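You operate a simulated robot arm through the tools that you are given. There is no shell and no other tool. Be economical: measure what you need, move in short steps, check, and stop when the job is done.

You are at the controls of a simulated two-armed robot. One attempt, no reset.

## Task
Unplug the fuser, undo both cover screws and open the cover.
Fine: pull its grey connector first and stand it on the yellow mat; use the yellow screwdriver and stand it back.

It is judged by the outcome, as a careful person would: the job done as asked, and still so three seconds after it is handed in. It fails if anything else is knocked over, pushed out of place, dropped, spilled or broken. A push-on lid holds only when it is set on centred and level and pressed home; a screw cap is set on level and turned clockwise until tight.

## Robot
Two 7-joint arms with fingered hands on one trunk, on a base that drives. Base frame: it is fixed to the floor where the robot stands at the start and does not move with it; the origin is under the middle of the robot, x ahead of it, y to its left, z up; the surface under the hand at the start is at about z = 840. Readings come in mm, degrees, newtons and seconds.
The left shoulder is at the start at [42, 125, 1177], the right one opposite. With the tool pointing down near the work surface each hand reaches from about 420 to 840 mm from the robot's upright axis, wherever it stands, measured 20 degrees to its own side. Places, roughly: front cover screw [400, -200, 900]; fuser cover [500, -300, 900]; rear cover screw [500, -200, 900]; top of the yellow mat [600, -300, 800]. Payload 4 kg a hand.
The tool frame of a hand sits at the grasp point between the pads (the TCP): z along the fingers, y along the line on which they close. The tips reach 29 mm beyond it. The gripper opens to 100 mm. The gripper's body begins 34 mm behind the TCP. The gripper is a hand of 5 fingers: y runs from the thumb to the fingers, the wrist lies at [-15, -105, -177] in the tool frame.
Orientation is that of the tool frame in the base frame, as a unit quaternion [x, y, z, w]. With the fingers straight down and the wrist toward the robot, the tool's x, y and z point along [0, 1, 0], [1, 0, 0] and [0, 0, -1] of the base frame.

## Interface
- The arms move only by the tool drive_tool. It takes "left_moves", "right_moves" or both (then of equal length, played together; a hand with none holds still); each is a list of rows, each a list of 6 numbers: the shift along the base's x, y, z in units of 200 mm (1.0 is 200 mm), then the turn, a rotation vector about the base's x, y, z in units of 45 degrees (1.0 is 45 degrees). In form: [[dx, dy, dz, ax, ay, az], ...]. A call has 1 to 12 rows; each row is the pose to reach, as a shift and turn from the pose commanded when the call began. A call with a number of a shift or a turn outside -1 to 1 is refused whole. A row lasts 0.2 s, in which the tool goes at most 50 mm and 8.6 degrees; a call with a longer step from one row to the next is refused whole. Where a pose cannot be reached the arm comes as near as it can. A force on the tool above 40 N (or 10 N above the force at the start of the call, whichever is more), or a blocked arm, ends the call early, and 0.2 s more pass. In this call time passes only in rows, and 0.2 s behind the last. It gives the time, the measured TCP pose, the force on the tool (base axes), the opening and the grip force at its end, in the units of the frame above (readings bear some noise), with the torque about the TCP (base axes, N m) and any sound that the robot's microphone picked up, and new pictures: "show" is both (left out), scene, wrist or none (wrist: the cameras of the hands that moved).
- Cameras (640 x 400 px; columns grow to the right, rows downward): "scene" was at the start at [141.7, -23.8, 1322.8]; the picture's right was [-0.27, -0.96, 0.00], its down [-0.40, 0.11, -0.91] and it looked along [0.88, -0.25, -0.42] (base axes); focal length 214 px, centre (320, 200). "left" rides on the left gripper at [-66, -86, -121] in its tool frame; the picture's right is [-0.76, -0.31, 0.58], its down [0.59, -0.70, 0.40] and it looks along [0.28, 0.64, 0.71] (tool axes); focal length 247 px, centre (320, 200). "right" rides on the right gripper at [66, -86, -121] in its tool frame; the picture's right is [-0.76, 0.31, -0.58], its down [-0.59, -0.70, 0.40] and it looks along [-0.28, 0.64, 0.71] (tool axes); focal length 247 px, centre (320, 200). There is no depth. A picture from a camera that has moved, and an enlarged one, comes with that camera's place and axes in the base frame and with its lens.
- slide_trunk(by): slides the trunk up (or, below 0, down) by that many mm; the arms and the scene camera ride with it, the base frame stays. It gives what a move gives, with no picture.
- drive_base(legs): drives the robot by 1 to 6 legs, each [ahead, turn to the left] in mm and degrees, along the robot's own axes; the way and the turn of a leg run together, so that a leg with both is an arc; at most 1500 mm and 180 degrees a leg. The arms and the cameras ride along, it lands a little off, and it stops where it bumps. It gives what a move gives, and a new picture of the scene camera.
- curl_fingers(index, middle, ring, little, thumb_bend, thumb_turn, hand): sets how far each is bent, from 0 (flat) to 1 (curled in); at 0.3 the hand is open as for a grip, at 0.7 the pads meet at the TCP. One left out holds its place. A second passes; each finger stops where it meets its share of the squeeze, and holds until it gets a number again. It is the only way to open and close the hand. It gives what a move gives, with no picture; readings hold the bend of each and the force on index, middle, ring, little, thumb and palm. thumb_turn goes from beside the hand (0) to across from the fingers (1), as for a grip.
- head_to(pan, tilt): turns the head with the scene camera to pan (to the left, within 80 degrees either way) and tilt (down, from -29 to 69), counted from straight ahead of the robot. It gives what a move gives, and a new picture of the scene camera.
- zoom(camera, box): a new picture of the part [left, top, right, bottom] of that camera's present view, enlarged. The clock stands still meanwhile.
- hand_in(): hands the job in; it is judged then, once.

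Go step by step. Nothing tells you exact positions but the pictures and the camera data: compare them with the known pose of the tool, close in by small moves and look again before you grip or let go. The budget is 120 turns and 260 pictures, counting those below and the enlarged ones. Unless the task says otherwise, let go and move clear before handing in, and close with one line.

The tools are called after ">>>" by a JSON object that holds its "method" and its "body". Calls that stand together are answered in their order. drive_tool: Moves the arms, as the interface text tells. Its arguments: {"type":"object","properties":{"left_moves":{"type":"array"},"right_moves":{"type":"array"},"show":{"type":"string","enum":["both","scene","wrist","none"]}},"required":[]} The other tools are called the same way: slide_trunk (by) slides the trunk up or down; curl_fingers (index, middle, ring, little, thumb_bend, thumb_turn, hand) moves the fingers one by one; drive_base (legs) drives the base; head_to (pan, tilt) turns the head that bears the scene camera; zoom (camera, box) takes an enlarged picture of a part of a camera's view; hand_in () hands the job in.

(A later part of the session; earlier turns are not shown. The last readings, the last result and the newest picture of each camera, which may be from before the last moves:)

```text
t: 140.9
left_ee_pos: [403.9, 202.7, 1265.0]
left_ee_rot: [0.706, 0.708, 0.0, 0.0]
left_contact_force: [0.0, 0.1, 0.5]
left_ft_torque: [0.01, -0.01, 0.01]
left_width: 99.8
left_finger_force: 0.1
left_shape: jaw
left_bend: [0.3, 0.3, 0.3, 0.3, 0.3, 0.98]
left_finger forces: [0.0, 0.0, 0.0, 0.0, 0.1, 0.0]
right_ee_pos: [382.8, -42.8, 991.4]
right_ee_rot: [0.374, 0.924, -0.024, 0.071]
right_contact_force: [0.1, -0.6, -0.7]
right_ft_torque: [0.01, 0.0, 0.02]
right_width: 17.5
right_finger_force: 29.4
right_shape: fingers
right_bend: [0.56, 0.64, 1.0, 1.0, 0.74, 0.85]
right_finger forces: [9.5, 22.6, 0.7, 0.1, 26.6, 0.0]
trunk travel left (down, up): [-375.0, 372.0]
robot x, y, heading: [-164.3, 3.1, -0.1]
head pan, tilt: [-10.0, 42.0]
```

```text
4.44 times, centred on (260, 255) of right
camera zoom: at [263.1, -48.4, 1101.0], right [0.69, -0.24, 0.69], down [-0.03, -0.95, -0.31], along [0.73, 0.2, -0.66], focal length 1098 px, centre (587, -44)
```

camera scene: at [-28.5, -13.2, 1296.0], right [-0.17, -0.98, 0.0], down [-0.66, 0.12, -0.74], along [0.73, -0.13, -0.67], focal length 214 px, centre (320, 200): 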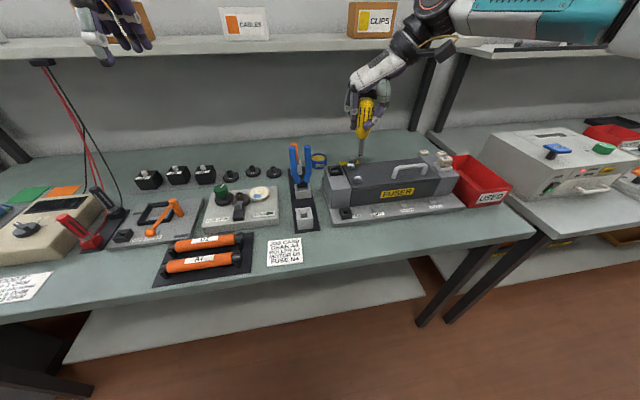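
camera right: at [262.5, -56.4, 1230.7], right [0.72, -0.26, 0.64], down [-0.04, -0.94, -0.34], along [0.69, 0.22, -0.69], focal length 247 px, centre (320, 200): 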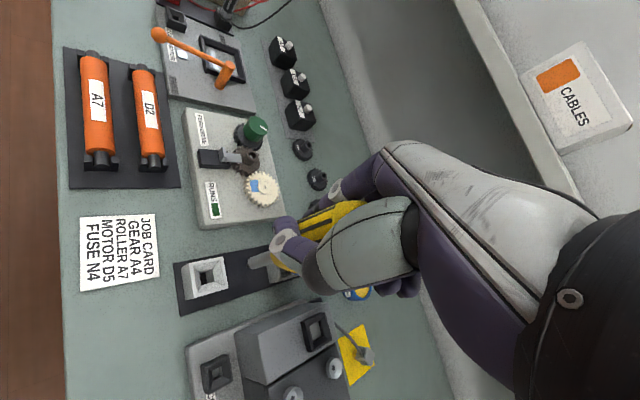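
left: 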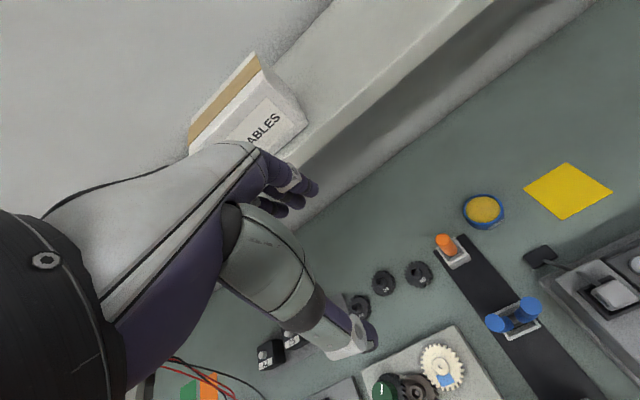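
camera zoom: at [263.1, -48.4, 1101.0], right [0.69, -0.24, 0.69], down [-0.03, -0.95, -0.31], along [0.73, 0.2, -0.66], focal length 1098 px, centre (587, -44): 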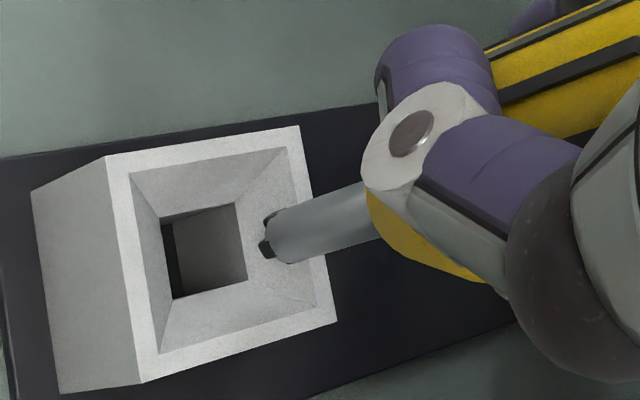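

>>> {"method": "drive_tool", "body": {"right_moves": [[-0.003, 0.003, -0.07, 0, 0, 0], [-0.003, 0.003, -0.12, 0, 0, 0], [-0.003, 0.003, -0.16, 0, 0, 0]], "show": "none"}}

>>> {"method": "zoom", "body": {"camera": "scene", "box": [280, 170, 330, 230]}}

>>> {"method": "zoom", "body": {"camera": "right", "box": [200, 210, 320, 300]}}

```text
t: 141.7
left_ee_pos: [402.9, 202.9, 1264.0]
left_ee_rot: [0.708, 0.707, 0.001, 0.001]
left_contact_force: [-0.6, -1.0, 0.5]
left_ft_torque: [0.02, 0.02, -0.03]
left_width: 99.6
left_finger_force: 0.2
left_shape: jaw
left_bend: [0.3, 0.3, 0.3, 0.3, 0.3, 0.98]
left_finger forces: [0.0, 0.0, 0.1, 0.1, 0.0, 0.1]
right_ee_pos: [381.6, -43.7, 959.2]
right_ee_rot: [0.374, 0.925, -0.025, 0.071]
right_contact_force: [-2.9, -0.1, -0.8]
right_ft_torque: [0.0, 0.22, 0.0]
right_width: 17.2
right_finger_force: 32.5
right_shape: fingers
right_bend: [0.56, 0.64, 1.0, 1.0, 0.75, 0.85]
right_finger forces: [10.1, 23.0, 1.6, 0.1, 30.1, 0.1]
trunk travel left (down, up): [-375.0, 372.0]
robot x, y, heading: [-163.3, 0.5, 0.0]
head pan, tilt: [-10.0, 42.0]
```

```text
6.67 times, centred on (305, 200) of scene
camera zoom: at [-27.5, -13.0, 1295.9], right [-0.17, -0.98, 0.0], down [-0.66, 0.12, -0.74], along [0.73, -0.13, -0.67], focal length 1430 px, centre (420, 200)
```

zoom: 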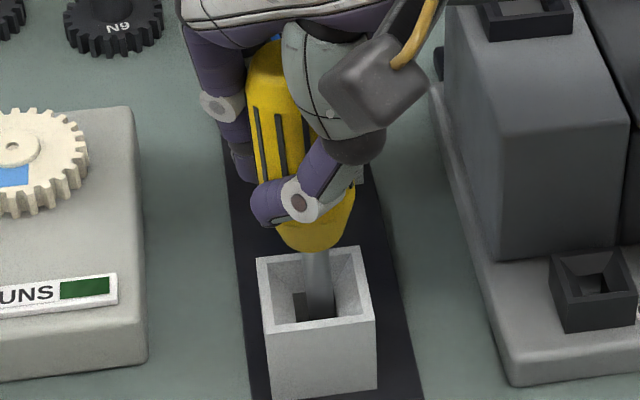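

```text
4.44 times, centred on (260, 255) of right
camera zoom: at [261.8, -48.4, 1069.1], right [0.69, -0.24, 0.69], down [-0.03, -0.95, -0.31], along [0.73, 0.2, -0.66], focal length 1098 px, centre (587, -44)
```

zoom: 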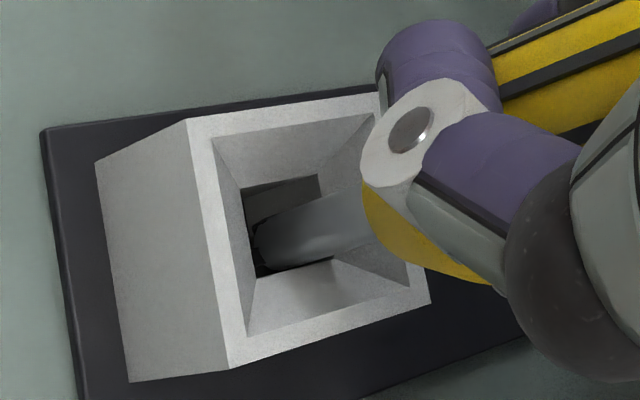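

>>> {"method": "drive_tool", "body": {"right_moves": [[-0.01, 0.004, 0, 0, 0, 0], [-0.01, 0.004, -0.02, 0, 0, 0], [-0.01, 0.004, -0.04, 0, 0, 0]], "show": "none"}}

>>> {"method": "zoom", "body": {"camera": "scene", "box": [280, 170, 330, 230]}}

>>> {"method": "zoom", "body": {"camera": "right", "box": [200, 210, 320, 300]}}

```text
t: 142.5
left_ee_pos: [403.1, 204.4, 1263.8]
left_ee_rot: [0.707, 0.707, 0.0, 0.0]
left_contact_force: [0.0, -0.3, 0.1]
left_ft_torque: [-0.02, -0.02, 0.0]
left_width: 99.8
left_finger_force: 0.1
left_shape: jaw
left_bend: [0.3, 0.3, 0.3, 0.3, 0.3, 0.98]
left_finger forces: [0.1, 0.0, 0.0, 0.0, 0.0, 0.1]
right_ee_pos: [381.9, -42.5, 953.1]
right_ee_rot: [0.374, 0.924, -0.025, 0.072]
right_contact_force: [-1.0, -0.5, -1.1]
right_ft_torque: [0.01, 0.06, -0.02]
right_width: 17.4
right_finger_force: 32.1
right_shape: fingers
right_bend: [0.56, 0.64, 1.0, 1.0, 0.75, 0.85]
right_finger forces: [10.2, 23.6, 1.3, 0.0, 28.5, 0.0]
trunk travel left (down, up): [-375.0, 372.0]
robot x, y, heading: [-164.6, 2.5, 0.1]
head pan, tilt: [-10.0, 42.0]
```

```text
6.67 times, centred on (305, 200) of scene
camera zoom: at [-27.1, -13.0, 1295.8], right [-0.17, -0.98, 0.0], down [-0.66, 0.12, -0.74], along [0.73, -0.13, -0.67], focal length 1430 px, centre (420, 200)
```

zoom: 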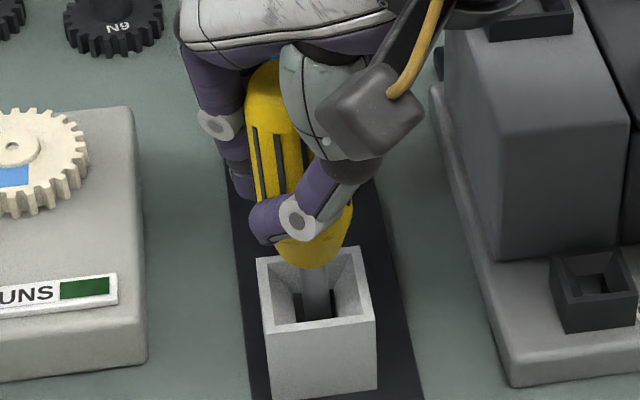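

```text
4.44 times, centred on (260, 255) of right
camera zoom: at [260.5, -47.0, 1061.6], right [0.69, -0.24, 0.69], down [-0.03, -0.95, -0.31], along [0.73, 0.2, -0.66], focal length 1098 px, centre (587, -44)
```

zoom: 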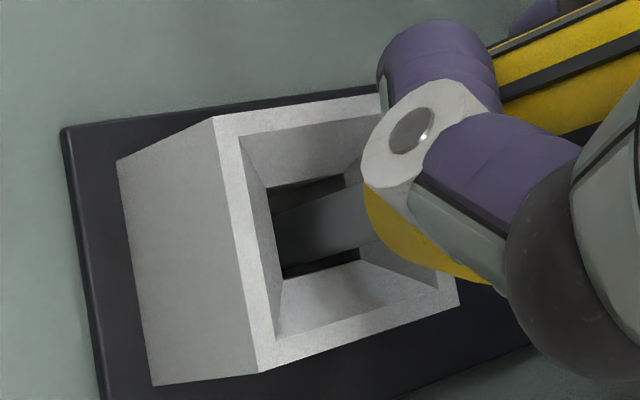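

>>> {"method": "drive_tool", "body": {"right_moves": [[0, 0, -0.01, 0, 0, 0], [0, 0, -0.02, 0, 0, 0], [0, 0, -0.03, 0, 0, 0], [0, 0, -0.04, 0, 0, 0], [0, 0, -0.05, 0, 0, 0]], "show": "none"}}

>>> {"method": "zoom", "body": {"camera": "scene", "box": [285, 175, 325, 225]}}

>>> {"method": "zoom", "body": {"camera": "right", "box": [200, 210, 320, 300]}}

```text
t: 143.7
left_ee_pos: [403.9, 204.3, 1265.1]
left_ee_rot: [0.707, 0.707, 0.001, 0.0]
left_contact_force: [-0.2, 0.7, -0.4]
left_ft_torque: [0.02, -0.02, 0.02]
left_width: 99.7
left_finger_force: 0.1
left_shape: jaw
left_bend: [0.3, 0.3, 0.3, 0.3, 0.3, 0.98]
left_finger forces: [0.0, 0.0, 0.0, 0.1, 0.0, 0.0]
right_ee_pos: [380.9, -42.1, 943.2]
right_ee_rot: [0.375, 0.924, -0.023, 0.071]
right_contact_force: [-3.0, 0.2, -0.7]
right_ft_torque: [0.0, 0.2, 0.02]
right_width: 17.1
right_finger_force: 32.1
right_shape: fingers
right_bend: [0.56, 0.64, 1.0, 1.0, 0.75, 0.85]
right_finger forces: [10.1, 22.8, 1.3, 0.0, 29.9, 0.1]
trunk travel left (down, up): [-375.0, 372.0]
robot x, y, heading: [-161.4, 2.8, 0.1]
head pan, tilt: [-10.0, 42.0]
```

```text
8.00 times, centred on (305, 200) of scene
camera zoom: at [-27.5, -13.0, 1295.9], right [-0.17, -0.98, 0.0], down [-0.66, 0.12, -0.74], along [0.73, -0.13, -0.67], focal length 1716 px, centre (440, 200)
```

zoom: 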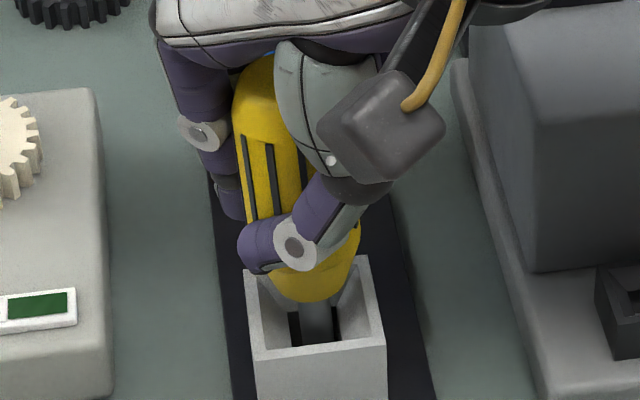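

```text
4.44 times, centred on (260, 255) of right
camera zoom: at [261.1, -47.3, 1052.0], right [0.69, -0.24, 0.69], down [-0.02, -0.95, -0.31], along [0.73, 0.2, -0.66], focal length 1098 px, centre (587, -44)
```

zoom: 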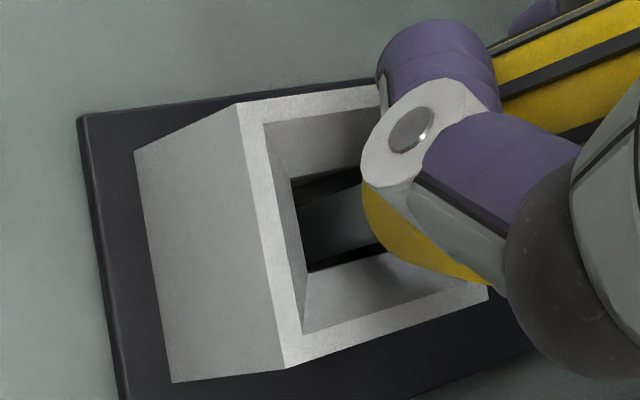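

>>> {"method": "drive_tool", "body": {"right_moves": [[-0.008, 0, -0.005, 0, 0, 0], [-0.008, 0, -0.015, 0, 0, 0], [-0.008, 0, -0.025, 0, 0, 0], [-0.008, 0, -0.035, 0, 0, 0]], "show": "none"}}

>>> {"method": "zoom", "body": {"camera": "scene", "box": [285, 175, 325, 225]}}

```text
t: 144.7
left_ee_pos: [401.6, 202.8, 1265.5]
left_ee_rot: [0.707, 0.707, 0.001, 0.0]
left_contact_force: [-0.2, -0.2, -1.2]
left_ft_torque: [-0.01, 0.02, -0.03]
left_width: 99.6
left_finger_force: 0.1
left_shape: jaw
left_bend: [0.3, 0.3, 0.3, 0.3, 0.3, 0.98]
left_finger forces: [0.0, 0.0, 0.0, 0.0, 0.1, 0.0]
right_ee_pos: [379.3, -42.5, 940.8]
right_ee_rot: [0.374, 0.924, -0.021, 0.074]
right_contact_force: [1.2, 1.1, 21.6]
right_ft_torque: [0.13, -0.13, 0.02]
right_width: 16.8
right_finger_force: 35.9
right_shape: fingers
right_bend: [0.56, 0.64, 1.0, 1.0, 0.76, 0.85]
right_finger forces: [12.3, 27.7, 1.5, 0.0, 30.4, 0.0]
trunk travel left (down, up): [-375.0, 372.0]
robot x, y, heading: [-164.9, -0.6, -0.1]
head pan, tilt: [-10.0, 42.0]
```

```text
8.00 times, centred on (305, 200) of scene
camera zoom: at [-29.0, -12.8, 1296.4], right [-0.17, -0.98, 0.0], down [-0.66, 0.12, -0.74], along [0.73, -0.13, -0.67], focal length 1716 px, centre (440, 200)
```

zoom: 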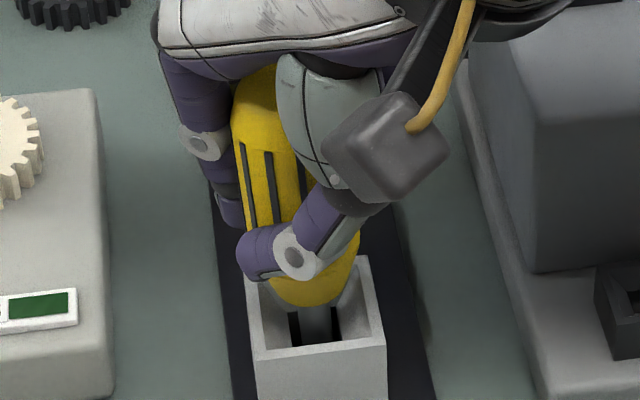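

The driver has reached the bottom of its holder (22 N, same height as originally). Ease off and open the fingers gradually.

>>> {"method": "drive_tool", "body": {"right_moves": [[0, 0, 0.012, 0, 0, 0]], "show": "none"}}

>>> {"method": "curl_fingers", "body": {"hand": "right", "index": 0.54, "middle": 0.6, "thumb_bend": 0.65}}

>>> {"method": "curl_fingers", "body": {"hand": "right", "index": 0.45, "middle": 0.45, "thumb_bend": 0.5}}

>>> {"method": "zoom", "body": {"camera": "scene", "box": [285, 175, 325, 225]}}

>>> {"method": "zoom", "body": {"camera": "right", "box": [200, 190, 360, 310]}}

```text
t: 145.1
left_ee_pos: [402.1, 202.7, 1265.7]
left_ee_rot: [0.707, 0.707, 0.001, 0.001]
left_contact_force: [0.0, -0.2, -1.0]
left_ft_torque: [-0.01, -0.01, -0.02]
left_width: 99.9
left_finger_force: 0.0
left_shape: jaw
left_bend: [0.3, 0.3, 0.3, 0.3, 0.3, 0.98]
left_finger forces: [0.1, 0.0, 0.0, 0.1, 0.0, 0.1]
right_ee_pos: [379.1, -40.3, 941.1]
right_ee_rot: [0.374, 0.924, -0.023, 0.073]
right_contact_force: [2.3, 1.9, 21.4]
right_ft_torque: [0.15, -0.19, 0.01]
right_width: 16.8
right_finger_force: 36.3
right_shape: fingers
right_bend: [0.56, 0.63, 1.0, 1.0, 0.76, 0.85]
right_finger forces: [12.3, 28.1, 1.6, 0.1, 30.3, 0.1]
trunk travel left (down, up): [-375.0, 372.0]
robot x, y, heading: [-158.9, 1.7, 0.2]
head pan, tilt: [-10.0, 42.0]
```

```text
t: 146.1
left_ee_pos: [403.1, 203.5, 1262.7]
left_ee_rot: [0.707, 0.707, 0.001, 0.0]
left_contact_force: [0.6, -0.1, 1.0]
left_ft_torque: [0.03, -0.03, 0.0]
left_width: 99.8
left_finger_force: 0.1
left_shape: jaw
left_bend: [0.3, 0.3, 0.3, 0.3, 0.3, 0.98]
left_finger forces: [0.0, 0.0, 0.1, 0.1, 0.0, 0.0]
right_ee_pos: [378.8, -41.9, 937.9]
right_ee_rot: [0.374, 0.924, -0.025, 0.071]
right_contact_force: [-4.8, 2.7, 3.1]
right_ft_torque: [0.21, 0.46, -0.06]
right_width: 34.3
right_finger_force: 9.0
right_shape: fingers
right_bend: [0.54, 0.6, 1.0, 1.0, 0.63, 0.9]
right_finger forces: [0.0, 0.1, 6.7, 0.0, 11.2, 0.0]
trunk travel left (down, up): [-375.0, 372.0]
robot x, y, heading: [-162.4, -1.3, 0.3]
head pan, tilt: [-10.0, 42.0]
```

```text
t: 147.1
left_ee_pos: [404.3, 202.8, 1263.8]
left_ee_rot: [0.707, 0.707, 0.0, -0.001]
left_contact_force: [0.4, 0.4, -0.2]
left_ft_torque: [0.03, -0.04, 0.0]
left_width: 99.8
left_finger_force: 0.0
left_shape: jaw
left_bend: [0.3, 0.3, 0.3, 0.3, 0.3, 0.98]
left_finger forces: [0.0, 0.0, 0.0, 0.1, 0.1, 0.0]
right_ee_pos: [379.8, -42.6, 938.6]
right_ee_rot: [0.374, 0.924, -0.024, 0.072]
right_contact_force: [0.4, 0.1, -0.4]
right_ft_torque: [-0.02, 0.01, 0.01]
right_width: 55.9
right_finger_force: 0.1
right_shape: fingers
right_bend: [0.45, 0.45, 1.0, 1.0, 0.5, 0.97]
right_finger forces: [0.0, 0.0, 0.0, 0.1, 0.0, 0.0]
trunk travel left (down, up): [-375.0, 372.0]
robot x, y, heading: [-160.5, 2.1, -0.1]
head pan, tilt: [-10.0, 42.0]
```

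```text
8.00 times, centred on (305, 200) of scene
camera zoom: at [-27.2, -13.0, 1295.8], right [-0.17, -0.98, 0.0], down [-0.66, 0.12, -0.74], along [0.73, -0.13, -0.67], focal length 1716 px, centre (440, 200)
```

zoom: 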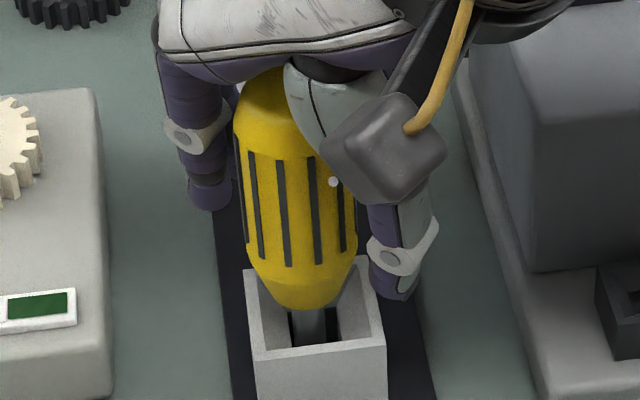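

```text
3.33 times, centred on (280, 250) of right
camera zoom: at [259.7, -47.5, 1047.4], right [0.69, -0.24, 0.69], down [-0.02, -0.95, -0.31], along [0.73, 0.2, -0.66], focal length 823 px, centre (453, 33)
```

zoom: 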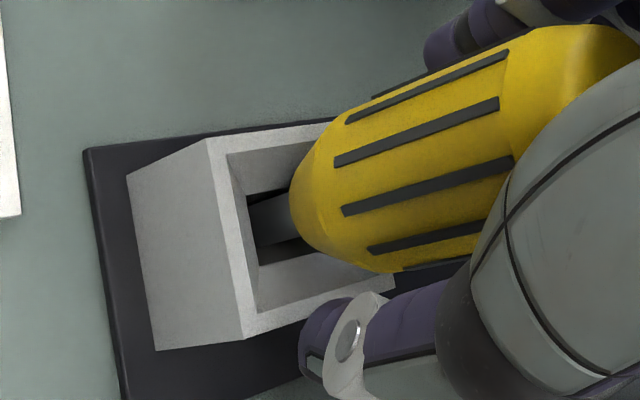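

Released and standing in the holder. Open wider and rise straight up.

>>> {"method": "curl_fingers", "body": {"hand": "right", "index": 0.36, "middle": 0.36, "thumb_bend": 0.36}}

>>> {"method": "drive_tool", "body": {"right_moves": [[0, 0, 0.05, 0, 0, 0], [0, 0, 0.15, 0, 0, 0], [0, 0, 0.3, 0, 0, 0], [0, 0, 0.5, 0, 0, 0], [0, 0, 0.7, 0, 0, 0], [0, 0, 0.85, 0, 0, 0]], "show": "scene"}}

>>> {"method": "zoom", "body": {"camera": "scene", "box": [275, 150, 355, 230]}}

```text
t: 148.1
left_ee_pos: [403.7, 203.0, 1264.3]
left_ee_rot: [0.707, 0.707, 0.001, 0.0]
left_contact_force: [-0.3, 0.1, 0.5]
left_ft_torque: [-0.01, 0.02, 0.01]
left_width: 100.0
left_finger_force: 0.1
left_shape: jaw
left_bend: [0.3, 0.3, 0.3, 0.3, 0.3, 0.98]
left_finger forces: [0.0, 0.1, 0.0, 0.0, 0.0, 0.1]
right_ee_pos: [379.5, -42.1, 939.1]
right_ee_rot: [0.374, 0.924, -0.024, 0.071]
right_contact_force: [0.7, 0.9, -0.6]
right_ft_torque: [0.02, 0.0, 0.0]
right_width: 84.1
right_finger_force: 0.2
right_shape: fingers
right_bend: [0.36, 0.36, 1.0, 1.0, 0.36, 0.97]
right_finger forces: [0.0, 0.0, 0.0, 0.1, 0.1, 0.0]
trunk travel left (down, up): [-375.0, 372.0]
robot x, y, heading: [-164.3, -1.1, 0.4]
head pan, tilt: [-10.0, 42.0]
```

```text
t: 149.5
left_ee_pos: [402.5, 202.7, 1265.3]
left_ee_rot: [0.707, 0.707, 0.001, 0.001]
left_contact_force: [-1.2, -0.4, 1.0]
left_ft_torque: [0.03, 0.01, 0.01]
left_width: 99.8
left_finger_force: 0.0
left_shape: jaw
left_bend: [0.3, 0.3, 0.3, 0.3, 0.3, 0.98]
left_finger forces: [0.0, 0.0, 0.1, 0.1, 0.1, 0.0]
right_ee_pos: [380.4, -40.1, 1106.4]
right_ee_rot: [0.374, 0.925, -0.026, 0.071]
right_contact_force: [-0.2, -0.2, 0.4]
right_ft_torque: [-0.02, 0.02, 0.01]
right_width: 84.0
right_finger_force: 0.0
right_shape: fingers
right_bend: [0.36, 0.36, 1.0, 1.0, 0.36, 0.98]
right_finger forces: [0.0, 0.1, 0.0, 0.0, 0.0, 0.0]
trunk travel left (down, up): [-375.0, 372.0]
robot x, y, heading: [-160.2, -0.2, -0.2]
head pan, tilt: [-10.0, 42.0]
camera scene: at [-27.5, -12.9, 1295.9], right [-0.17, -0.98, 0.0], down [-0.66, 0.12, -0.74], along [0.73, -0.13, -0.67], focal length 214 px, centre (320, 200)
```

scene: 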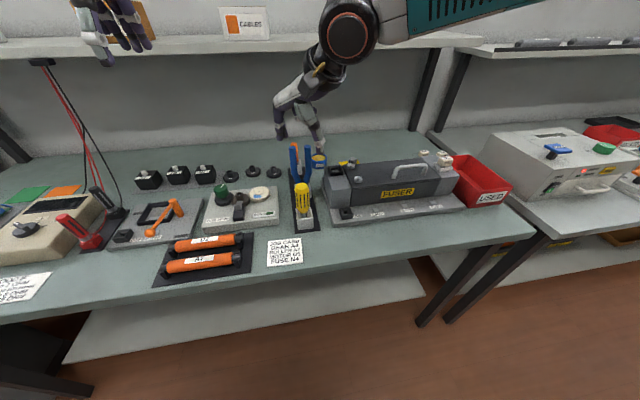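

```text
5.00 times, centred on (315, 190) of scene
camera zoom: at [-27.5, -12.9, 1295.9], right [-0.17, -0.98, 0.0], down [-0.66, 0.12, -0.74], along [0.73, -0.13, -0.67], focal length 1072 px, centre (345, 250)
```

zoom: 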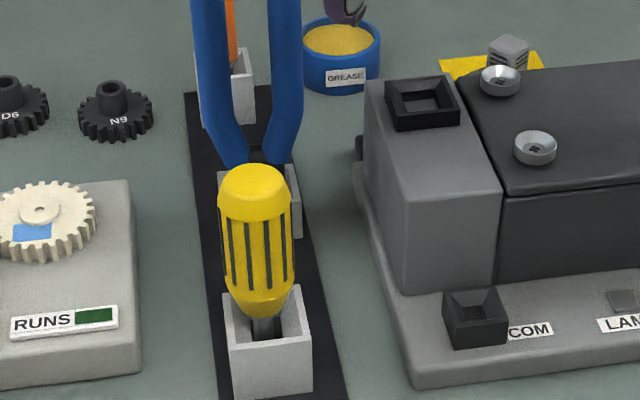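

The driver stands well. Now look at the cover's handle and hinge.

>>> {"method": "drive_tool", "body": {"right_moves": [[0, -0.15, 0.05, 0, 0.0, 0], [0, -0.35, 0.1, 0, 0, 0], [0, -0.55, 0.1, 0, 0, 0], [0, -0.75, 0.1, 0, 0, 0], [0, -0.95, 0.1, 0, 0, 0]], "show": "wrist"}}

>>> {"method": "head_to", "body": {"pan": -28, "tilt": 42}}

>>> {"method": "zoom", "body": {"camera": "scene", "box": [220, 130, 400, 240]}}

```text
t: 150.7
left_ee_pos: [402.5, 202.6, 1264.4]
left_ee_rot: [0.707, 0.707, 0.001, 0.001]
left_contact_force: [-0.4, 0.4, 0.7]
left_ft_torque: [0.0, 0.0, 0.04]
left_width: 99.9
left_finger_force: 0.1
left_shape: jaw
left_bend: [0.3, 0.3, 0.3, 0.3, 0.3, 0.98]
left_finger forces: [0.1, 0.1, 0.0, 0.0, 0.0, 0.1]
right_ee_pos: [380.2, -232.9, 1126.5]
right_ee_rot: [0.373, 0.925, -0.024, 0.071]
right_contact_force: [1.1, -0.1, -0.1]
right_ft_torque: [0.0, 0.03, 0.02]
right_width: 84.2
right_finger_force: 0.0
right_shape: fingers
right_bend: [0.36, 0.36, 1.0, 1.0, 0.36, 0.98]
right_finger forces: [0.0, 0.0, 0.0, 0.1, 0.0, 0.0]
trunk travel left (down, up): [-375.0, 372.0]
robot x, y, heading: [-161.2, 2.2, 0.1]
head pan, tilt: [-10.0, 42.0]
camera right: at [259.2, -238.1, 1236.0], right [0.69, -0.24, 0.69], down [-0.02, -0.95, -0.31], along [0.73, 0.2, -0.66], focal length 247 px, centre (320, 200)
```

right: 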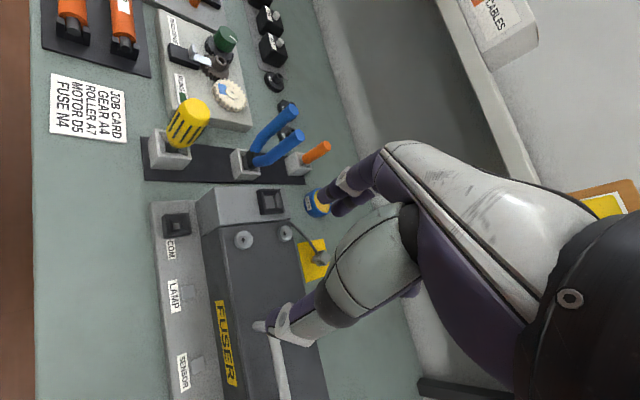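

```text
t: 151.5
left_ee_pos: [403.3, 201.8, 1263.9]
left_ee_rot: [0.707, 0.707, 0.001, 0.0]
left_contact_force: [-0.1, -0.5, -0.4]
left_ft_torque: [0.05, -0.01, 0.02]
left_width: 99.9
left_finger_force: 0.0
left_shape: jaw
left_bend: [0.3, 0.3, 0.3, 0.3, 0.3, 0.98]
left_finger forces: [0.1, 0.0, 0.1, 0.1, 0.0, 0.0]
right_ee_pos: [378.9, -230.5, 1128.7]
right_ee_rot: [0.374, 0.924, -0.024, 0.072]
right_contact_force: [0.1, 0.3, -0.7]
right_ft_torque: [0.02, -0.02, 0.0]
right_width: 84.1
right_finger_force: 0.1
right_shape: fingers
right_bend: [0.36, 0.36, 1.0, 1.0, 0.36, 0.98]
right_finger forces: [0.1, 0.0, 0.0, 0.0, 0.0, 0.0]
trunk travel left (down, up): [-375.0, 372.0]
robot x, y, heading: [-163.0, 0.4, -0.1]
head pan, tilt: [-28.0, 42.0]
camera scene: at [-35.7, -37.9, 1295.9], right [-0.47, -0.88, 0.0], down [-0.59, 0.31, -0.74], along [0.66, -0.35, -0.67], focal length 214 px, centre (320, 200)
```

scene: 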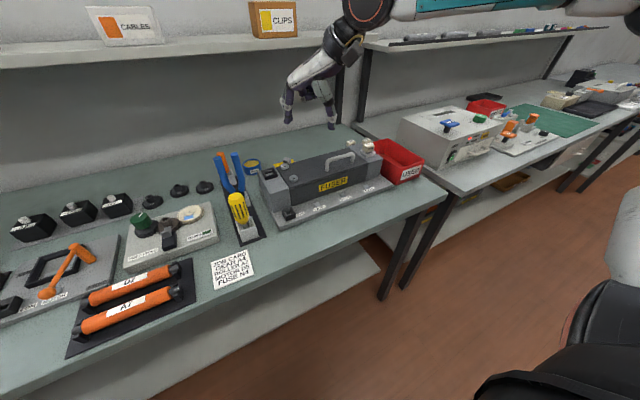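

```text
3.56 times, centred on (310, 185) of scene
camera zoom: at [-35.7, -37.9, 1295.9], right [-0.47, -0.88, 0.0], down [-0.59, 0.31, -0.74], along [0.66, -0.35, -0.67], focal length 763 px, centre (356, 253)
```

zoom: 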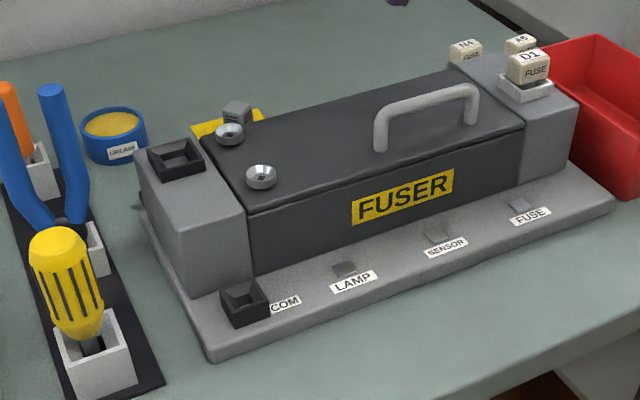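

The lid spans x≈391–504, y≈−178…−427, with the handle bar along y near the front (x≈417, y −302…−395, z≈973), so it hinges at the rear. I'll drive closer, level the hand, and bring it above the handle with the fingers closing along x.

>>> {"method": "drive_base", "body": {"legs": [[66, 0]]}}

>>> {"method": "drive_tool", "body": {"right_moves": [[0, -0.1, 0, 0.06, 0.07, 0], [0, -0.2, 0, 0.125, 0.146, 0]], "show": "none"}}

>>> {"method": "drive_tool", "body": {"right_moves": [[0, -0.1, 0, 0, 0, -0.17], [-0.05, -0.2, 0, 0, 0, -0.34], [-0.1, -0.3, -0.05, 0, 0, -0.51], [-0.14, -0.38, -0.1, 0, 0, -0.68], [-0.145, -0.38, -0.2, 0, 0, -0.85], [-0.145, -0.38, -0.3, 0, 0, -1.0]], "show": "wrist"}}

>>> {"method": "zoom", "body": {"camera": "scene", "box": [290, 110, 420, 210]}}

```text
t: 152.5
left_ee_pos: [470.3, 202.6, 1263.7]
left_ee_rot: [0.707, 0.707, 0.0, -0.001]
left_contact_force: [0.3, 1.3, 0.0]
left_ft_torque: [0.0, 0.01, 0.02]
left_width: 99.8
left_finger_force: 0.1
left_shape: jaw
left_bend: [0.3, 0.3, 0.3, 0.3, 0.3, 0.98]
left_finger forces: [0.1, 0.0, 0.1, 0.1, 0.0, 0.0]
right_ee_pos: [446.2, -232.4, 1128.0]
right_ee_rot: [0.374, 0.924, -0.024, 0.07]
right_contact_force: [0.5, 0.5, -0.8]
right_ft_torque: [0.03, 0.0, -0.01]
right_width: 84.1
right_finger_force: 0.1
right_shape: fingers
right_bend: [0.36, 0.36, 1.0, 1.0, 0.36, 0.98]
right_finger forces: [0.0, 0.1, 0.0, 0.0, 0.1, 0.1]
trunk travel left (down, up): [-375.0, 372.0]
robot x, y, heading: [-94.7, -1.4, 0.2]
head pan, tilt: [-28.0, 42.0]
camera scene: at [30.9, -37.9, 1295.7], right [-0.47, -0.88, 0.0], down [-0.59, 0.31, -0.74], along [0.66, -0.35, -0.67], focal length 214 px, centre (320, 200)
```

scene: 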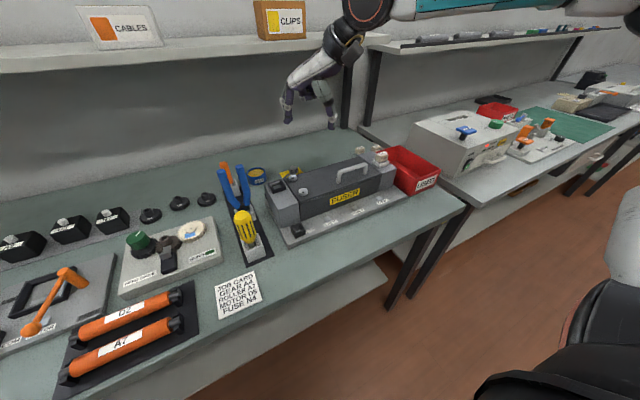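

```text
t: 153.1
left_ee_pos: [468.7, 201.8, 1263.7]
left_ee_rot: [0.708, 0.706, 0.0, 0.0]
left_contact_force: [-0.4, 0.5, 0.4]
left_ft_torque: [0.03, 0.01, -0.02]
left_width: 99.8
left_finger_force: 0.0
left_shape: jaw
left_bend: [0.3, 0.3, 0.3, 0.3, 0.3, 0.98]
left_finger forces: [0.0, 0.0, 0.0, 0.0, 0.1, 0.0]
right_ee_pos: [444.4, -272.8, 1127.0]
right_ee_rot: [0.375, 0.927, -0.002, 0.0]
right_contact_force: [-0.2, 0.1, -0.1]
right_ft_torque: [0.01, -0.01, 0.0]
right_width: 83.9
right_finger_force: 0.1
right_shape: fingers
right_bend: [0.36, 0.36, 1.0, 1.0, 0.36, 0.98]
right_finger forces: [0.0, 0.0, 0.0, 0.0, 0.1, 0.0]
trunk travel left (down, up): [-375.0, 372.0]
robot x, y, heading: [-101.7, 4.7, -0.2]
head pan, tilt: [-28.0, 42.0]
```

```text
t: 154.5
left_ee_pos: [470.5, 203.3, 1265.1]
left_ee_rot: [0.708, 0.707, 0.0, 0.0]
left_contact_force: [0.2, 0.8, 0.1]
left_ft_torque: [-0.01, -0.03, -0.03]
left_width: 99.7
left_finger_force: 0.1
left_shape: jaw
left_bend: [0.3, 0.3, 0.3, 0.3, 0.3, 0.98]
left_finger forces: [0.0, 0.0, 0.1, 0.0, 0.0, 0.0]
right_ee_pos: [414.6, -348.7, 1066.5]
right_ee_rot: [0.701, 0.713, 0.0, 0.0]
right_contact_force: [-0.3, 0.4, -0.4]
right_ft_torque: [0.02, 0.0, 0.03]
right_width: 84.2
right_finger_force: 0.0
right_shape: fingers
right_bend: [0.36, 0.36, 1.0, 1.0, 0.36, 0.98]
right_finger forces: [0.0, 0.0, 0.0, 0.1, 0.0, 0.1]
trunk travel left (down, up): [-375.0, 372.0]
robot x, y, heading: [-93.5, 3.3, -0.3]
head pan, tilt: [-28.0, 42.0]
camera right: at [328.2, -284.1, 1187.4], right [0.32, -0.75, 0.58], down [-0.69, -0.6, -0.4], along [0.65, -0.27, -0.71], focal length 247 px, centre (320, 200)
```

right: 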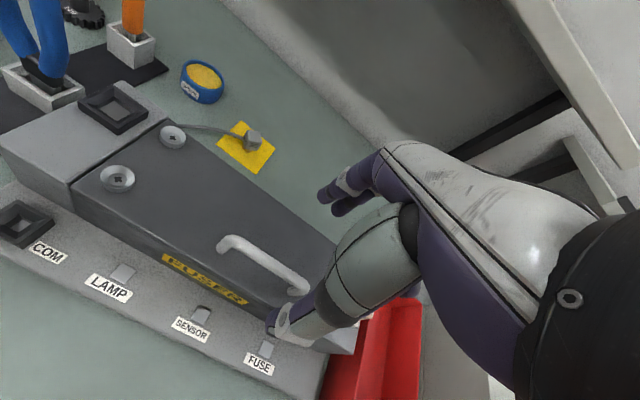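

```text
4.00 times, centred on (355, 160) of scene
camera zoom: at [29.9, -37.9, 1295.8], right [-0.47, -0.88, 0.0], down [-0.59, 0.31, -0.74], along [0.66, -0.35, -0.67], focal length 858 px, centre (180, 360)
```

zoom: 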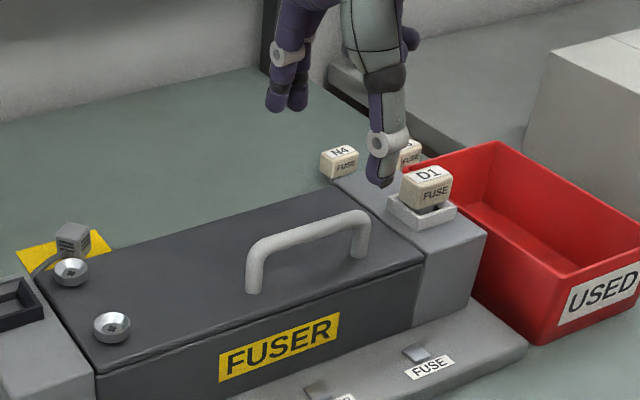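

Bar centre is (418,−340,974). Move over it and descend partway, then check.

>>> {"method": "drive_tool", "body": {"right_moves": [[0.015, 0.055, -0.1, 0, 0, 0], [0.018, 0.055, -0.2, 0, 0, 0], [0.018, 0.055, -0.33, 0, 0, 0]], "show": "none"}}

>>> {"method": "zoom", "body": {"camera": "scene", "box": [320, 120, 420, 200]}}

>>> {"method": "zoom", "body": {"camera": "right", "box": [180, 180, 380, 330]}}

```text
t: 155.3
left_ee_pos: [468.6, 202.9, 1264.8]
left_ee_rot: [0.708, 0.706, 0.0, 0.001]
left_contact_force: [0.7, -0.3, 0.3]
left_ft_torque: [0.0, 0.01, -0.01]
left_width: 99.7
left_finger_force: 0.1
left_shape: jaw
left_bend: [0.3, 0.3, 0.3, 0.3, 0.3, 0.98]
left_finger forces: [0.0, 0.0, 0.1, 0.0, 0.0, 0.0]
right_ee_pos: [419.5, -339.5, 999.6]
right_ee_rot: [0.702, 0.713, 0.0, 0.0]
right_contact_force: [-0.9, -0.3, -0.6]
right_ft_torque: [0.01, -0.05, -0.01]
right_width: 84.2
right_finger_force: 0.1
right_shape: fingers
right_bend: [0.36, 0.36, 1.0, 1.0, 0.36, 0.98]
right_finger forces: [0.1, 0.0, 0.0, 0.0, 0.0, 0.0]
trunk travel left (down, up): [-375.0, 372.0]
robot x, y, heading: [-98.6, 0.1, -0.1]
head pan, tilt: [-28.0, 42.0]
```

```text
5.00 times, centred on (370, 160) of scene
camera zoom: at [30.3, -38.1, 1295.8], right [-0.47, -0.88, 0.0], down [-0.59, 0.31, -0.74], along [0.66, -0.35, -0.67], focal length 1072 px, centre (70, 400)
```

zoom: 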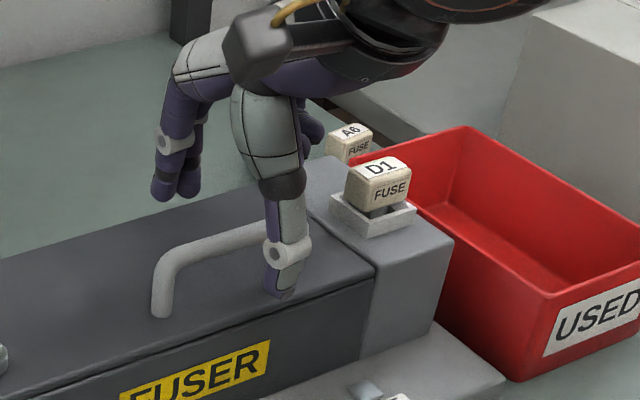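

```text
2.67 times, centred on (280, 255) of right
camera zoom: at [333.0, -275.2, 1121.2], right [0.32, -0.75, 0.58], down [-0.69, -0.6, -0.4], along [0.65, -0.27, -0.71], focal length 659 px, centre (427, 53)
```

zoom: 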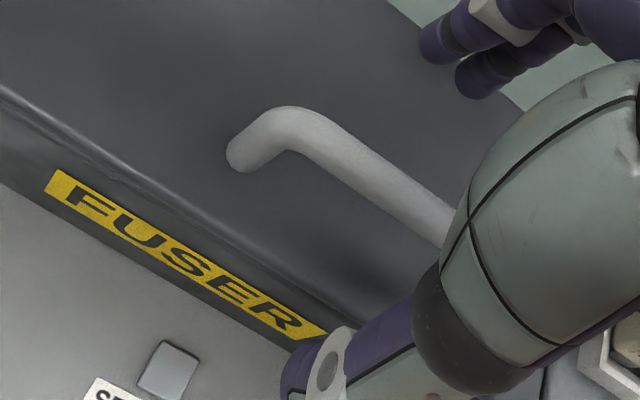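

>>> {"method": "drive_tool", "body": {"right_moves": [[0, 0, -0.05, 0, 0, 0], [0, 0.01, -0.112, 0, 0, 0]], "show": "none"}}

>>> {"method": "curl_fingers", "body": {"hand": "right", "index": 0.58, "middle": 0.58, "thumb_bend": 0.58}}

>>> {"method": "zoom", "body": {"camera": "scene", "box": [320, 130, 400, 200]}}

>>> {"method": "zoom", "body": {"camera": "right", "box": [180, 180, 380, 330]}}

```text
t: 155.9
left_ee_pos: [469.7, 201.9, 1263.1]
left_ee_rot: [0.708, 0.706, 0.0, 0.0]
left_contact_force: [0.2, -0.4, 0.8]
left_ft_torque: [-0.03, -0.02, -0.01]
left_width: 99.8
left_finger_force: 0.0
left_shape: jaw
left_bend: [0.3, 0.3, 0.3, 0.3, 0.3, 0.98]
left_finger forces: [0.0, 0.0, 0.0, 0.1, 0.0, 0.0]
right_ee_pos: [420.0, -337.1, 978.6]
right_ee_rot: [0.701, 0.713, 0.0, -0.002]
right_contact_force: [-0.3, 0.8, -0.1]
right_ft_torque: [0.01, -0.02, -0.02]
right_width: 84.4
right_finger_force: 0.0
right_shape: fingers
right_bend: [0.36, 0.36, 1.0, 1.0, 0.36, 0.98]
right_finger forces: [0.0, 0.0, 0.0, 0.0, 0.0, 0.1]
trunk travel left (down, up): [-375.0, 372.0]
robot x, y, heading: [-98.4, 0.5, -0.2]
head pan, tilt: [-28.0, 42.0]
```

```text
t: 156.9
left_ee_pos: [468.6, 201.1, 1265.0]
left_ee_rot: [0.708, 0.706, 0.001, 0.0]
left_contact_force: [0.6, 0.4, -0.7]
left_ft_torque: [0.0, 0.0, 0.0]
left_width: 100.1
left_finger_force: 0.0
left_shape: jaw
left_bend: [0.3, 0.3, 0.3, 0.3, 0.3, 0.98]
left_finger forces: [0.0, 0.0, 0.0, 0.0, 0.1, 0.0]
right_ee_pos: [419.3, -335.6, 977.8]
right_ee_rot: [0.701, 0.713, -0.001, 0.0]
right_contact_force: [-0.2, -0.4, 0.1]
right_ft_torque: [-0.03, 0.02, 0.01]
right_width: 33.4
right_finger_force: 0.1
right_shape: fingers
right_bend: [0.57, 0.57, 1.0, 1.0, 0.57, 0.98]
right_finger forces: [0.0, 0.0, 0.0, 0.0, 0.0, 0.0]
trunk travel left (down, up): [-375.0, 372.0]
robot x, y, heading: [-101.0, 2.5, -0.1]
head pan, tilt: [-28.0, 42.0]
```

```text
5.71 times, centred on (360, 165) of scene
camera zoom: at [29.8, -38.0, 1295.9], right [-0.47, -0.88, 0.0], down [-0.59, 0.31, -0.74], along [0.66, -0.35, -0.67], focal length 1226 px, centre (91, 400)
```

zoom: 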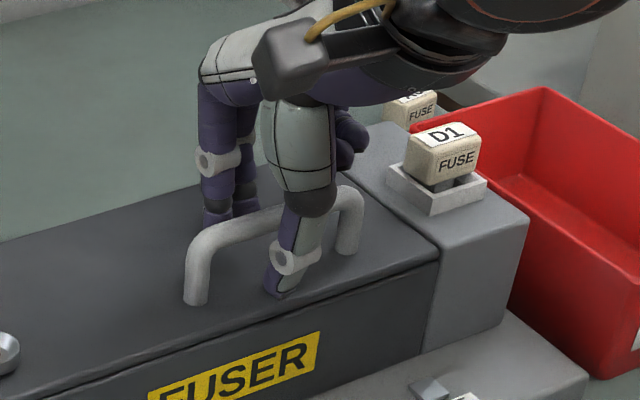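

```text
2.67 times, centred on (280, 255) of right
camera zoom: at [332.7, -272.4, 1100.2], right [0.32, -0.75, 0.58], down [-0.69, -0.6, -0.4], along [0.65, -0.27, -0.71], focal length 659 px, centre (427, 53)
```

zoom: 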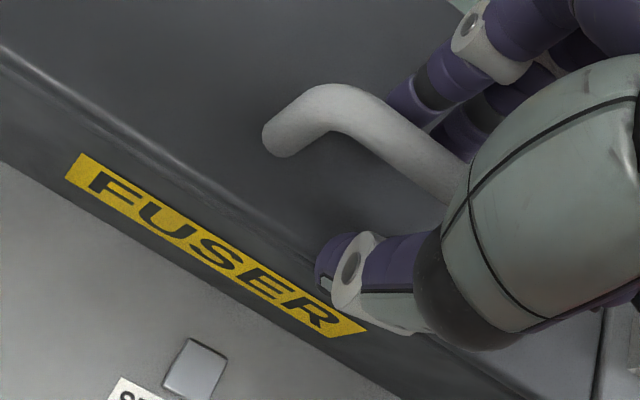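

>>> {"method": "curl_fingers", "body": {"hand": "right", "index": 0.72, "middle": 0.72, "thumb_bend": 0.72}}

>>> {"method": "zoom", "body": {"camera": "scene", "box": [320, 130, 400, 200]}}

```text
t: 157.9
left_ee_pos: [469.4, 202.7, 1264.6]
left_ee_rot: [0.707, 0.707, 0.0, 0.0]
left_contact_force: [0.2, -0.4, -1.3]
left_ft_torque: [-0.01, 0.01, 0.04]
left_width: 100.0
left_finger_force: 0.1
left_shape: jaw
left_bend: [0.3, 0.3, 0.3, 0.3, 0.3, 0.98]
left_finger forces: [0.1, 0.0, 0.1, 0.0, 0.0, 0.0]
right_ee_pos: [419.7, -337.1, 979.3]
right_ee_rot: [0.702, 0.712, -0.001, -0.001]
right_contact_force: [8.8, 0.1, -3.1]
right_ft_torque: [-0.01, -0.09, -0.01]
right_width: 4.3
right_finger_force: 6.4
right_shape: fingers
right_bend: [0.64, 0.67, 1.0, 1.0, 0.71, 0.98]
right_finger forces: [6.5, 4.6, 0.0, 0.0, 1.0, 0.0]
trunk travel left (down, up): [-375.0, 372.0]
robot x, y, heading: [-97.0, 2.0, -0.2]
head pan, tilt: [-28.0, 42.0]
```

```text
5.71 times, centred on (360, 165) of scene
camera zoom: at [31.3, -38.1, 1295.7], right [-0.47, -0.88, 0.0], down [-0.59, 0.31, -0.74], along [0.66, -0.35, -0.67], focal length 1226 px, centre (91, 400)
```

zoom: 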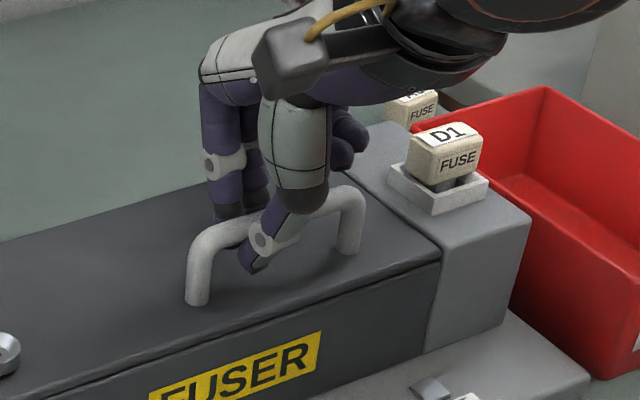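

The bar is caught between fingers and thumb. Lift along the hinge arc to ~30° first.

>>> {"method": "curl_fingers", "body": {"hand": "right", "thumb_bend": 0.8}}

>>> {"method": "drive_tool", "body": {"right_moves": [[0.014, 0, 0.036, 0, 0, 0], [0.032, 0, 0.073, 0, 0, 0], [0.056, 0, 0.107, 0, 0, 0], [0.09, 0, 0.14, 0, 0, 0], [0.115, 0, 0.17, 0, 0, 0], [0.138, 0, 0.195, 0, 0, 0]], "show": "scene"}}

>>> {"method": "zoom", "body": {"camera": "scene", "box": [300, 110, 420, 210]}}

```text
t: 158.9
left_ee_pos: [468.8, 201.2, 1263.8]
left_ee_rot: [0.708, 0.707, 0.0, 0.0]
left_contact_force: [0.0, -0.6, -0.6]
left_ft_torque: [0.03, -0.03, 0.03]
left_width: 99.7
left_finger_force: 0.1
left_shape: jaw
left_bend: [0.3, 0.3, 0.3, 0.3, 0.3, 0.98]
left_finger forces: [0.0, 0.1, 0.0, 0.0, 0.1, 0.1]
right_ee_pos: [419.6, -336.3, 978.4]
right_ee_rot: [0.702, 0.713, 0.0, -0.001]
right_contact_force: [4.3, -0.3, -2.8]
right_ft_torque: [-0.01, -0.08, 0.05]
right_width: 2.6
right_finger_force: 9.6
right_shape: fingers
right_bend: [0.64, 0.67, 1.0, 1.0, 0.73, 0.97]
right_finger forces: [6.8, 3.9, 0.0, 0.1, 8.2, 0.0]
trunk travel left (down, up): [-375.0, 372.0]
robot x, y, heading: [-96.5, -2.4, -0.0]
head pan, tilt: [-28.0, 42.0]
```

```text
t: 160.3
left_ee_pos: [469.1, 202.3, 1263.2]
left_ee_rot: [0.708, 0.707, 0.0, 0.0]
left_contact_force: [-0.5, -0.2, 1.0]
left_ft_torque: [0.0, -0.01, -0.01]
left_width: 99.7
left_finger_force: 0.0
left_shape: jaw
left_bend: [0.3, 0.3, 0.3, 0.3, 0.3, 0.98]
left_finger forces: [0.0, 0.0, 0.0, 0.1, 0.1, 0.0]
right_ee_pos: [448.4, -334.9, 1016.9]
right_ee_rot: [0.702, 0.712, -0.002, -0.001]
right_contact_force: [4.4, -2.7, -7.0]
right_ft_torque: [-0.02, 0.06, 0.03]
right_width: 2.2
right_finger_force: 10.0
right_shape: fingers
right_bend: [0.63, 0.67, 1.0, 1.0, 0.74, 0.98]
right_finger forces: [8.1, 5.1, 0.1, 0.0, 6.5, 0.1]
trunk travel left (down, up): [-375.0, 372.0]
robot x, y, heading: [-99.5, -0.3, 0.1]
head pan, tilt: [-28.0, 42.0]
camera scene: at [30.9, -38.6, 1295.6], right [-0.47, -0.88, 0.0], down [-0.59, 0.31, -0.74], along [0.66, -0.35, -0.67], focal length 214 px, centre (320, 200)
```

scene: 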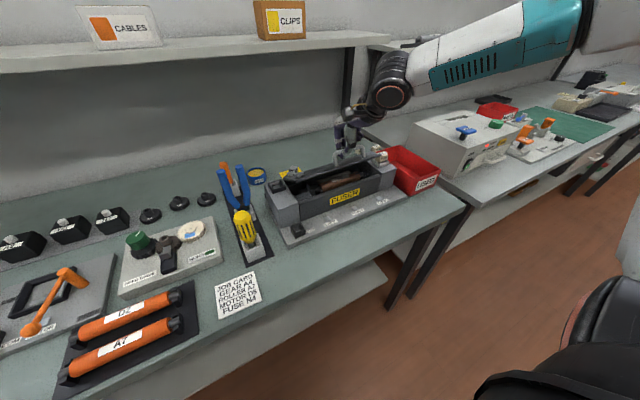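

```text
4.00 times, centred on (360, 160) of scene
camera zoom: at [30.9, -38.6, 1295.6], right [-0.47, -0.88, 0.0], down [-0.59, 0.31, -0.74], along [0.66, -0.35, -0.67], focal length 858 px, centre (160, 360)
```

zoom: 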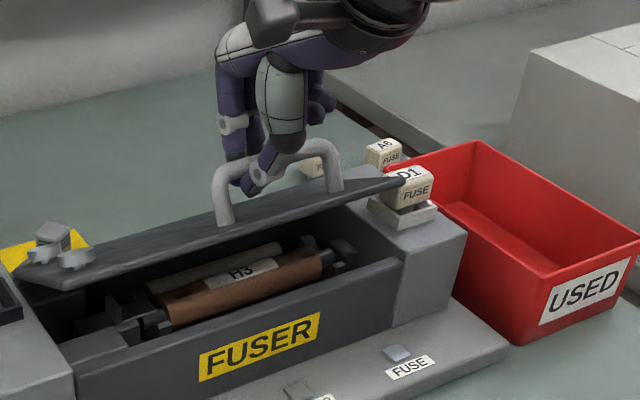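

The cover opens. Continue along the arc to ~75°.

>>> {"method": "drive_tool", "body": {"right_moves": [[0.049, 0, 0.037, 0, 0, 0], [0.102, 0, 0.066, 0, 0, 0], [0.158, 0, 0.0875, 0, 0, 0], [0.2165, 0, 0.1, 0, 0, 0], [0.278, 0, 0.108, 0, 0, 0], [0.3365, 0, 0.105, 0, 0, 0]], "show": "none"}}

>>> {"method": "zoom", "body": {"camera": "scene", "box": [290, 100, 410, 200]}}

```text
t: 161.7
left_ee_pos: [469.7, 201.9, 1263.5]
left_ee_rot: [0.708, 0.706, 0.0, 0.0]
left_contact_force: [0.3, -0.3, -0.1]
left_ft_torque: [-0.02, 0.02, 0.0]
left_width: 99.7
left_finger_force: 0.1
left_shape: jaw
left_bend: [0.3, 0.3, 0.3, 0.3, 0.3, 0.98]
left_finger forces: [0.0, 0.0, 0.0, 0.1, 0.0, 0.0]
right_ee_pos: [516.5, -334.5, 1037.4]
right_ee_rot: [0.702, 0.712, -0.001, -0.001]
right_contact_force: [0.0, -2.4, -5.4]
right_ft_torque: [-0.06, 0.09, 0.02]
right_width: 0.0
right_finger_force: 7.3
right_shape: fingers
right_bend: [0.64, 0.71, 1.0, 1.0, 0.75, 0.97]
right_finger forces: [5.8, 2.4, 0.1, 0.0, 6.4, 0.0]
trunk travel left (down, up): [-375.0, 372.0]
robot x, y, heading: [-97.5, -0.3, -0.3]
head pan, tilt: [-28.0, 42.0]
```

```text
4.00 times, centred on (350, 150) of scene
camera zoom: at [30.4, -38.6, 1295.8], right [-0.47, -0.88, 0.0], down [-0.59, 0.31, -0.74], along [0.66, -0.35, -0.67], focal length 858 px, centre (200, 400)
```

zoom: 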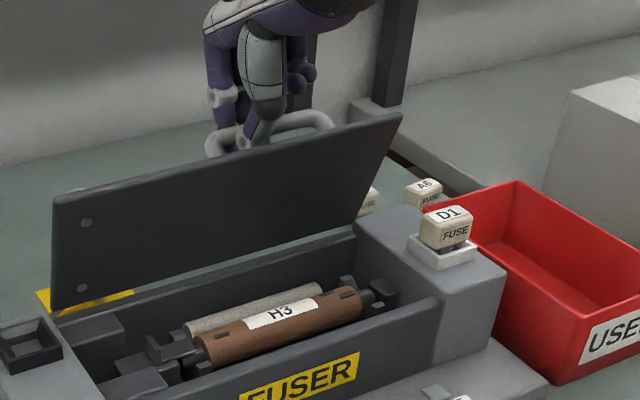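

>>> {"method": "drive_tool", "body": {"right_moves": [[0.06, 0, -0.006, 0, 0, 0], [0.12, 0, -0.023, 0, 0, 0], [0.175, 0, -0.047, 0, 0, 0], [0.227, 0, -0.077, 0, 0, 0]], "show": "none"}}

>>> {"method": "zoom", "body": {"camera": "scene", "box": [290, 100, 410, 200]}}

```text
t: 162.7
left_ee_pos: [466.3, 202.8, 1265.0]
left_ee_rot: [0.708, 0.706, 0.0, 0.0]
left_contact_force: [0.8, -0.3, -0.1]
left_ft_torque: [0.01, 0.04, 0.01]
left_width: 99.7
left_finger_force: 0.1
left_shape: jaw
left_bend: [0.3, 0.3, 0.3, 0.3, 0.3, 0.98]
left_finger forces: [0.0, 0.0, 0.0, 0.0, 0.0, 0.1]
right_ee_pos: [560.9, -333.9, 1027.6]
right_ee_rot: [0.701, 0.713, 0.002, 0.002]
right_contact_force: [-4.2, -0.2, 15.1]
right_ft_torque: [0.05, 1.13, 0.06]
right_width: 0.2
right_finger_force: 20.0
right_shape: fingers
right_bend: [0.72, 0.72, 1.0, 1.0, 0.71, 0.97]
right_finger forces: [0.0, 0.1, 0.1, 0.0, 40.6, 0.1]
trunk travel left (down, up): [-375.0, 372.0]
robot x, y, heading: [-96.5, 1.9, -0.1]
head pan, tilt: [-28.0, 42.0]
```

```text
4.00 times, centred on (350, 150) of scene
camera zoom: at [27.8, -37.0, 1296.3], right [-0.47, -0.88, 0.0], down [-0.59, 0.31, -0.74], along [0.66, -0.35, -0.67], focal length 858 px, centre (200, 400)
```

zoom: 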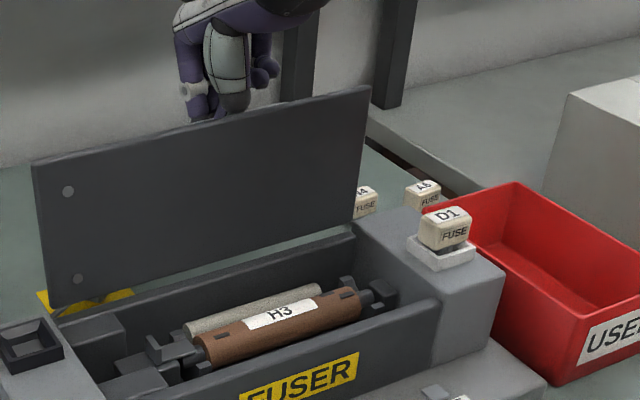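

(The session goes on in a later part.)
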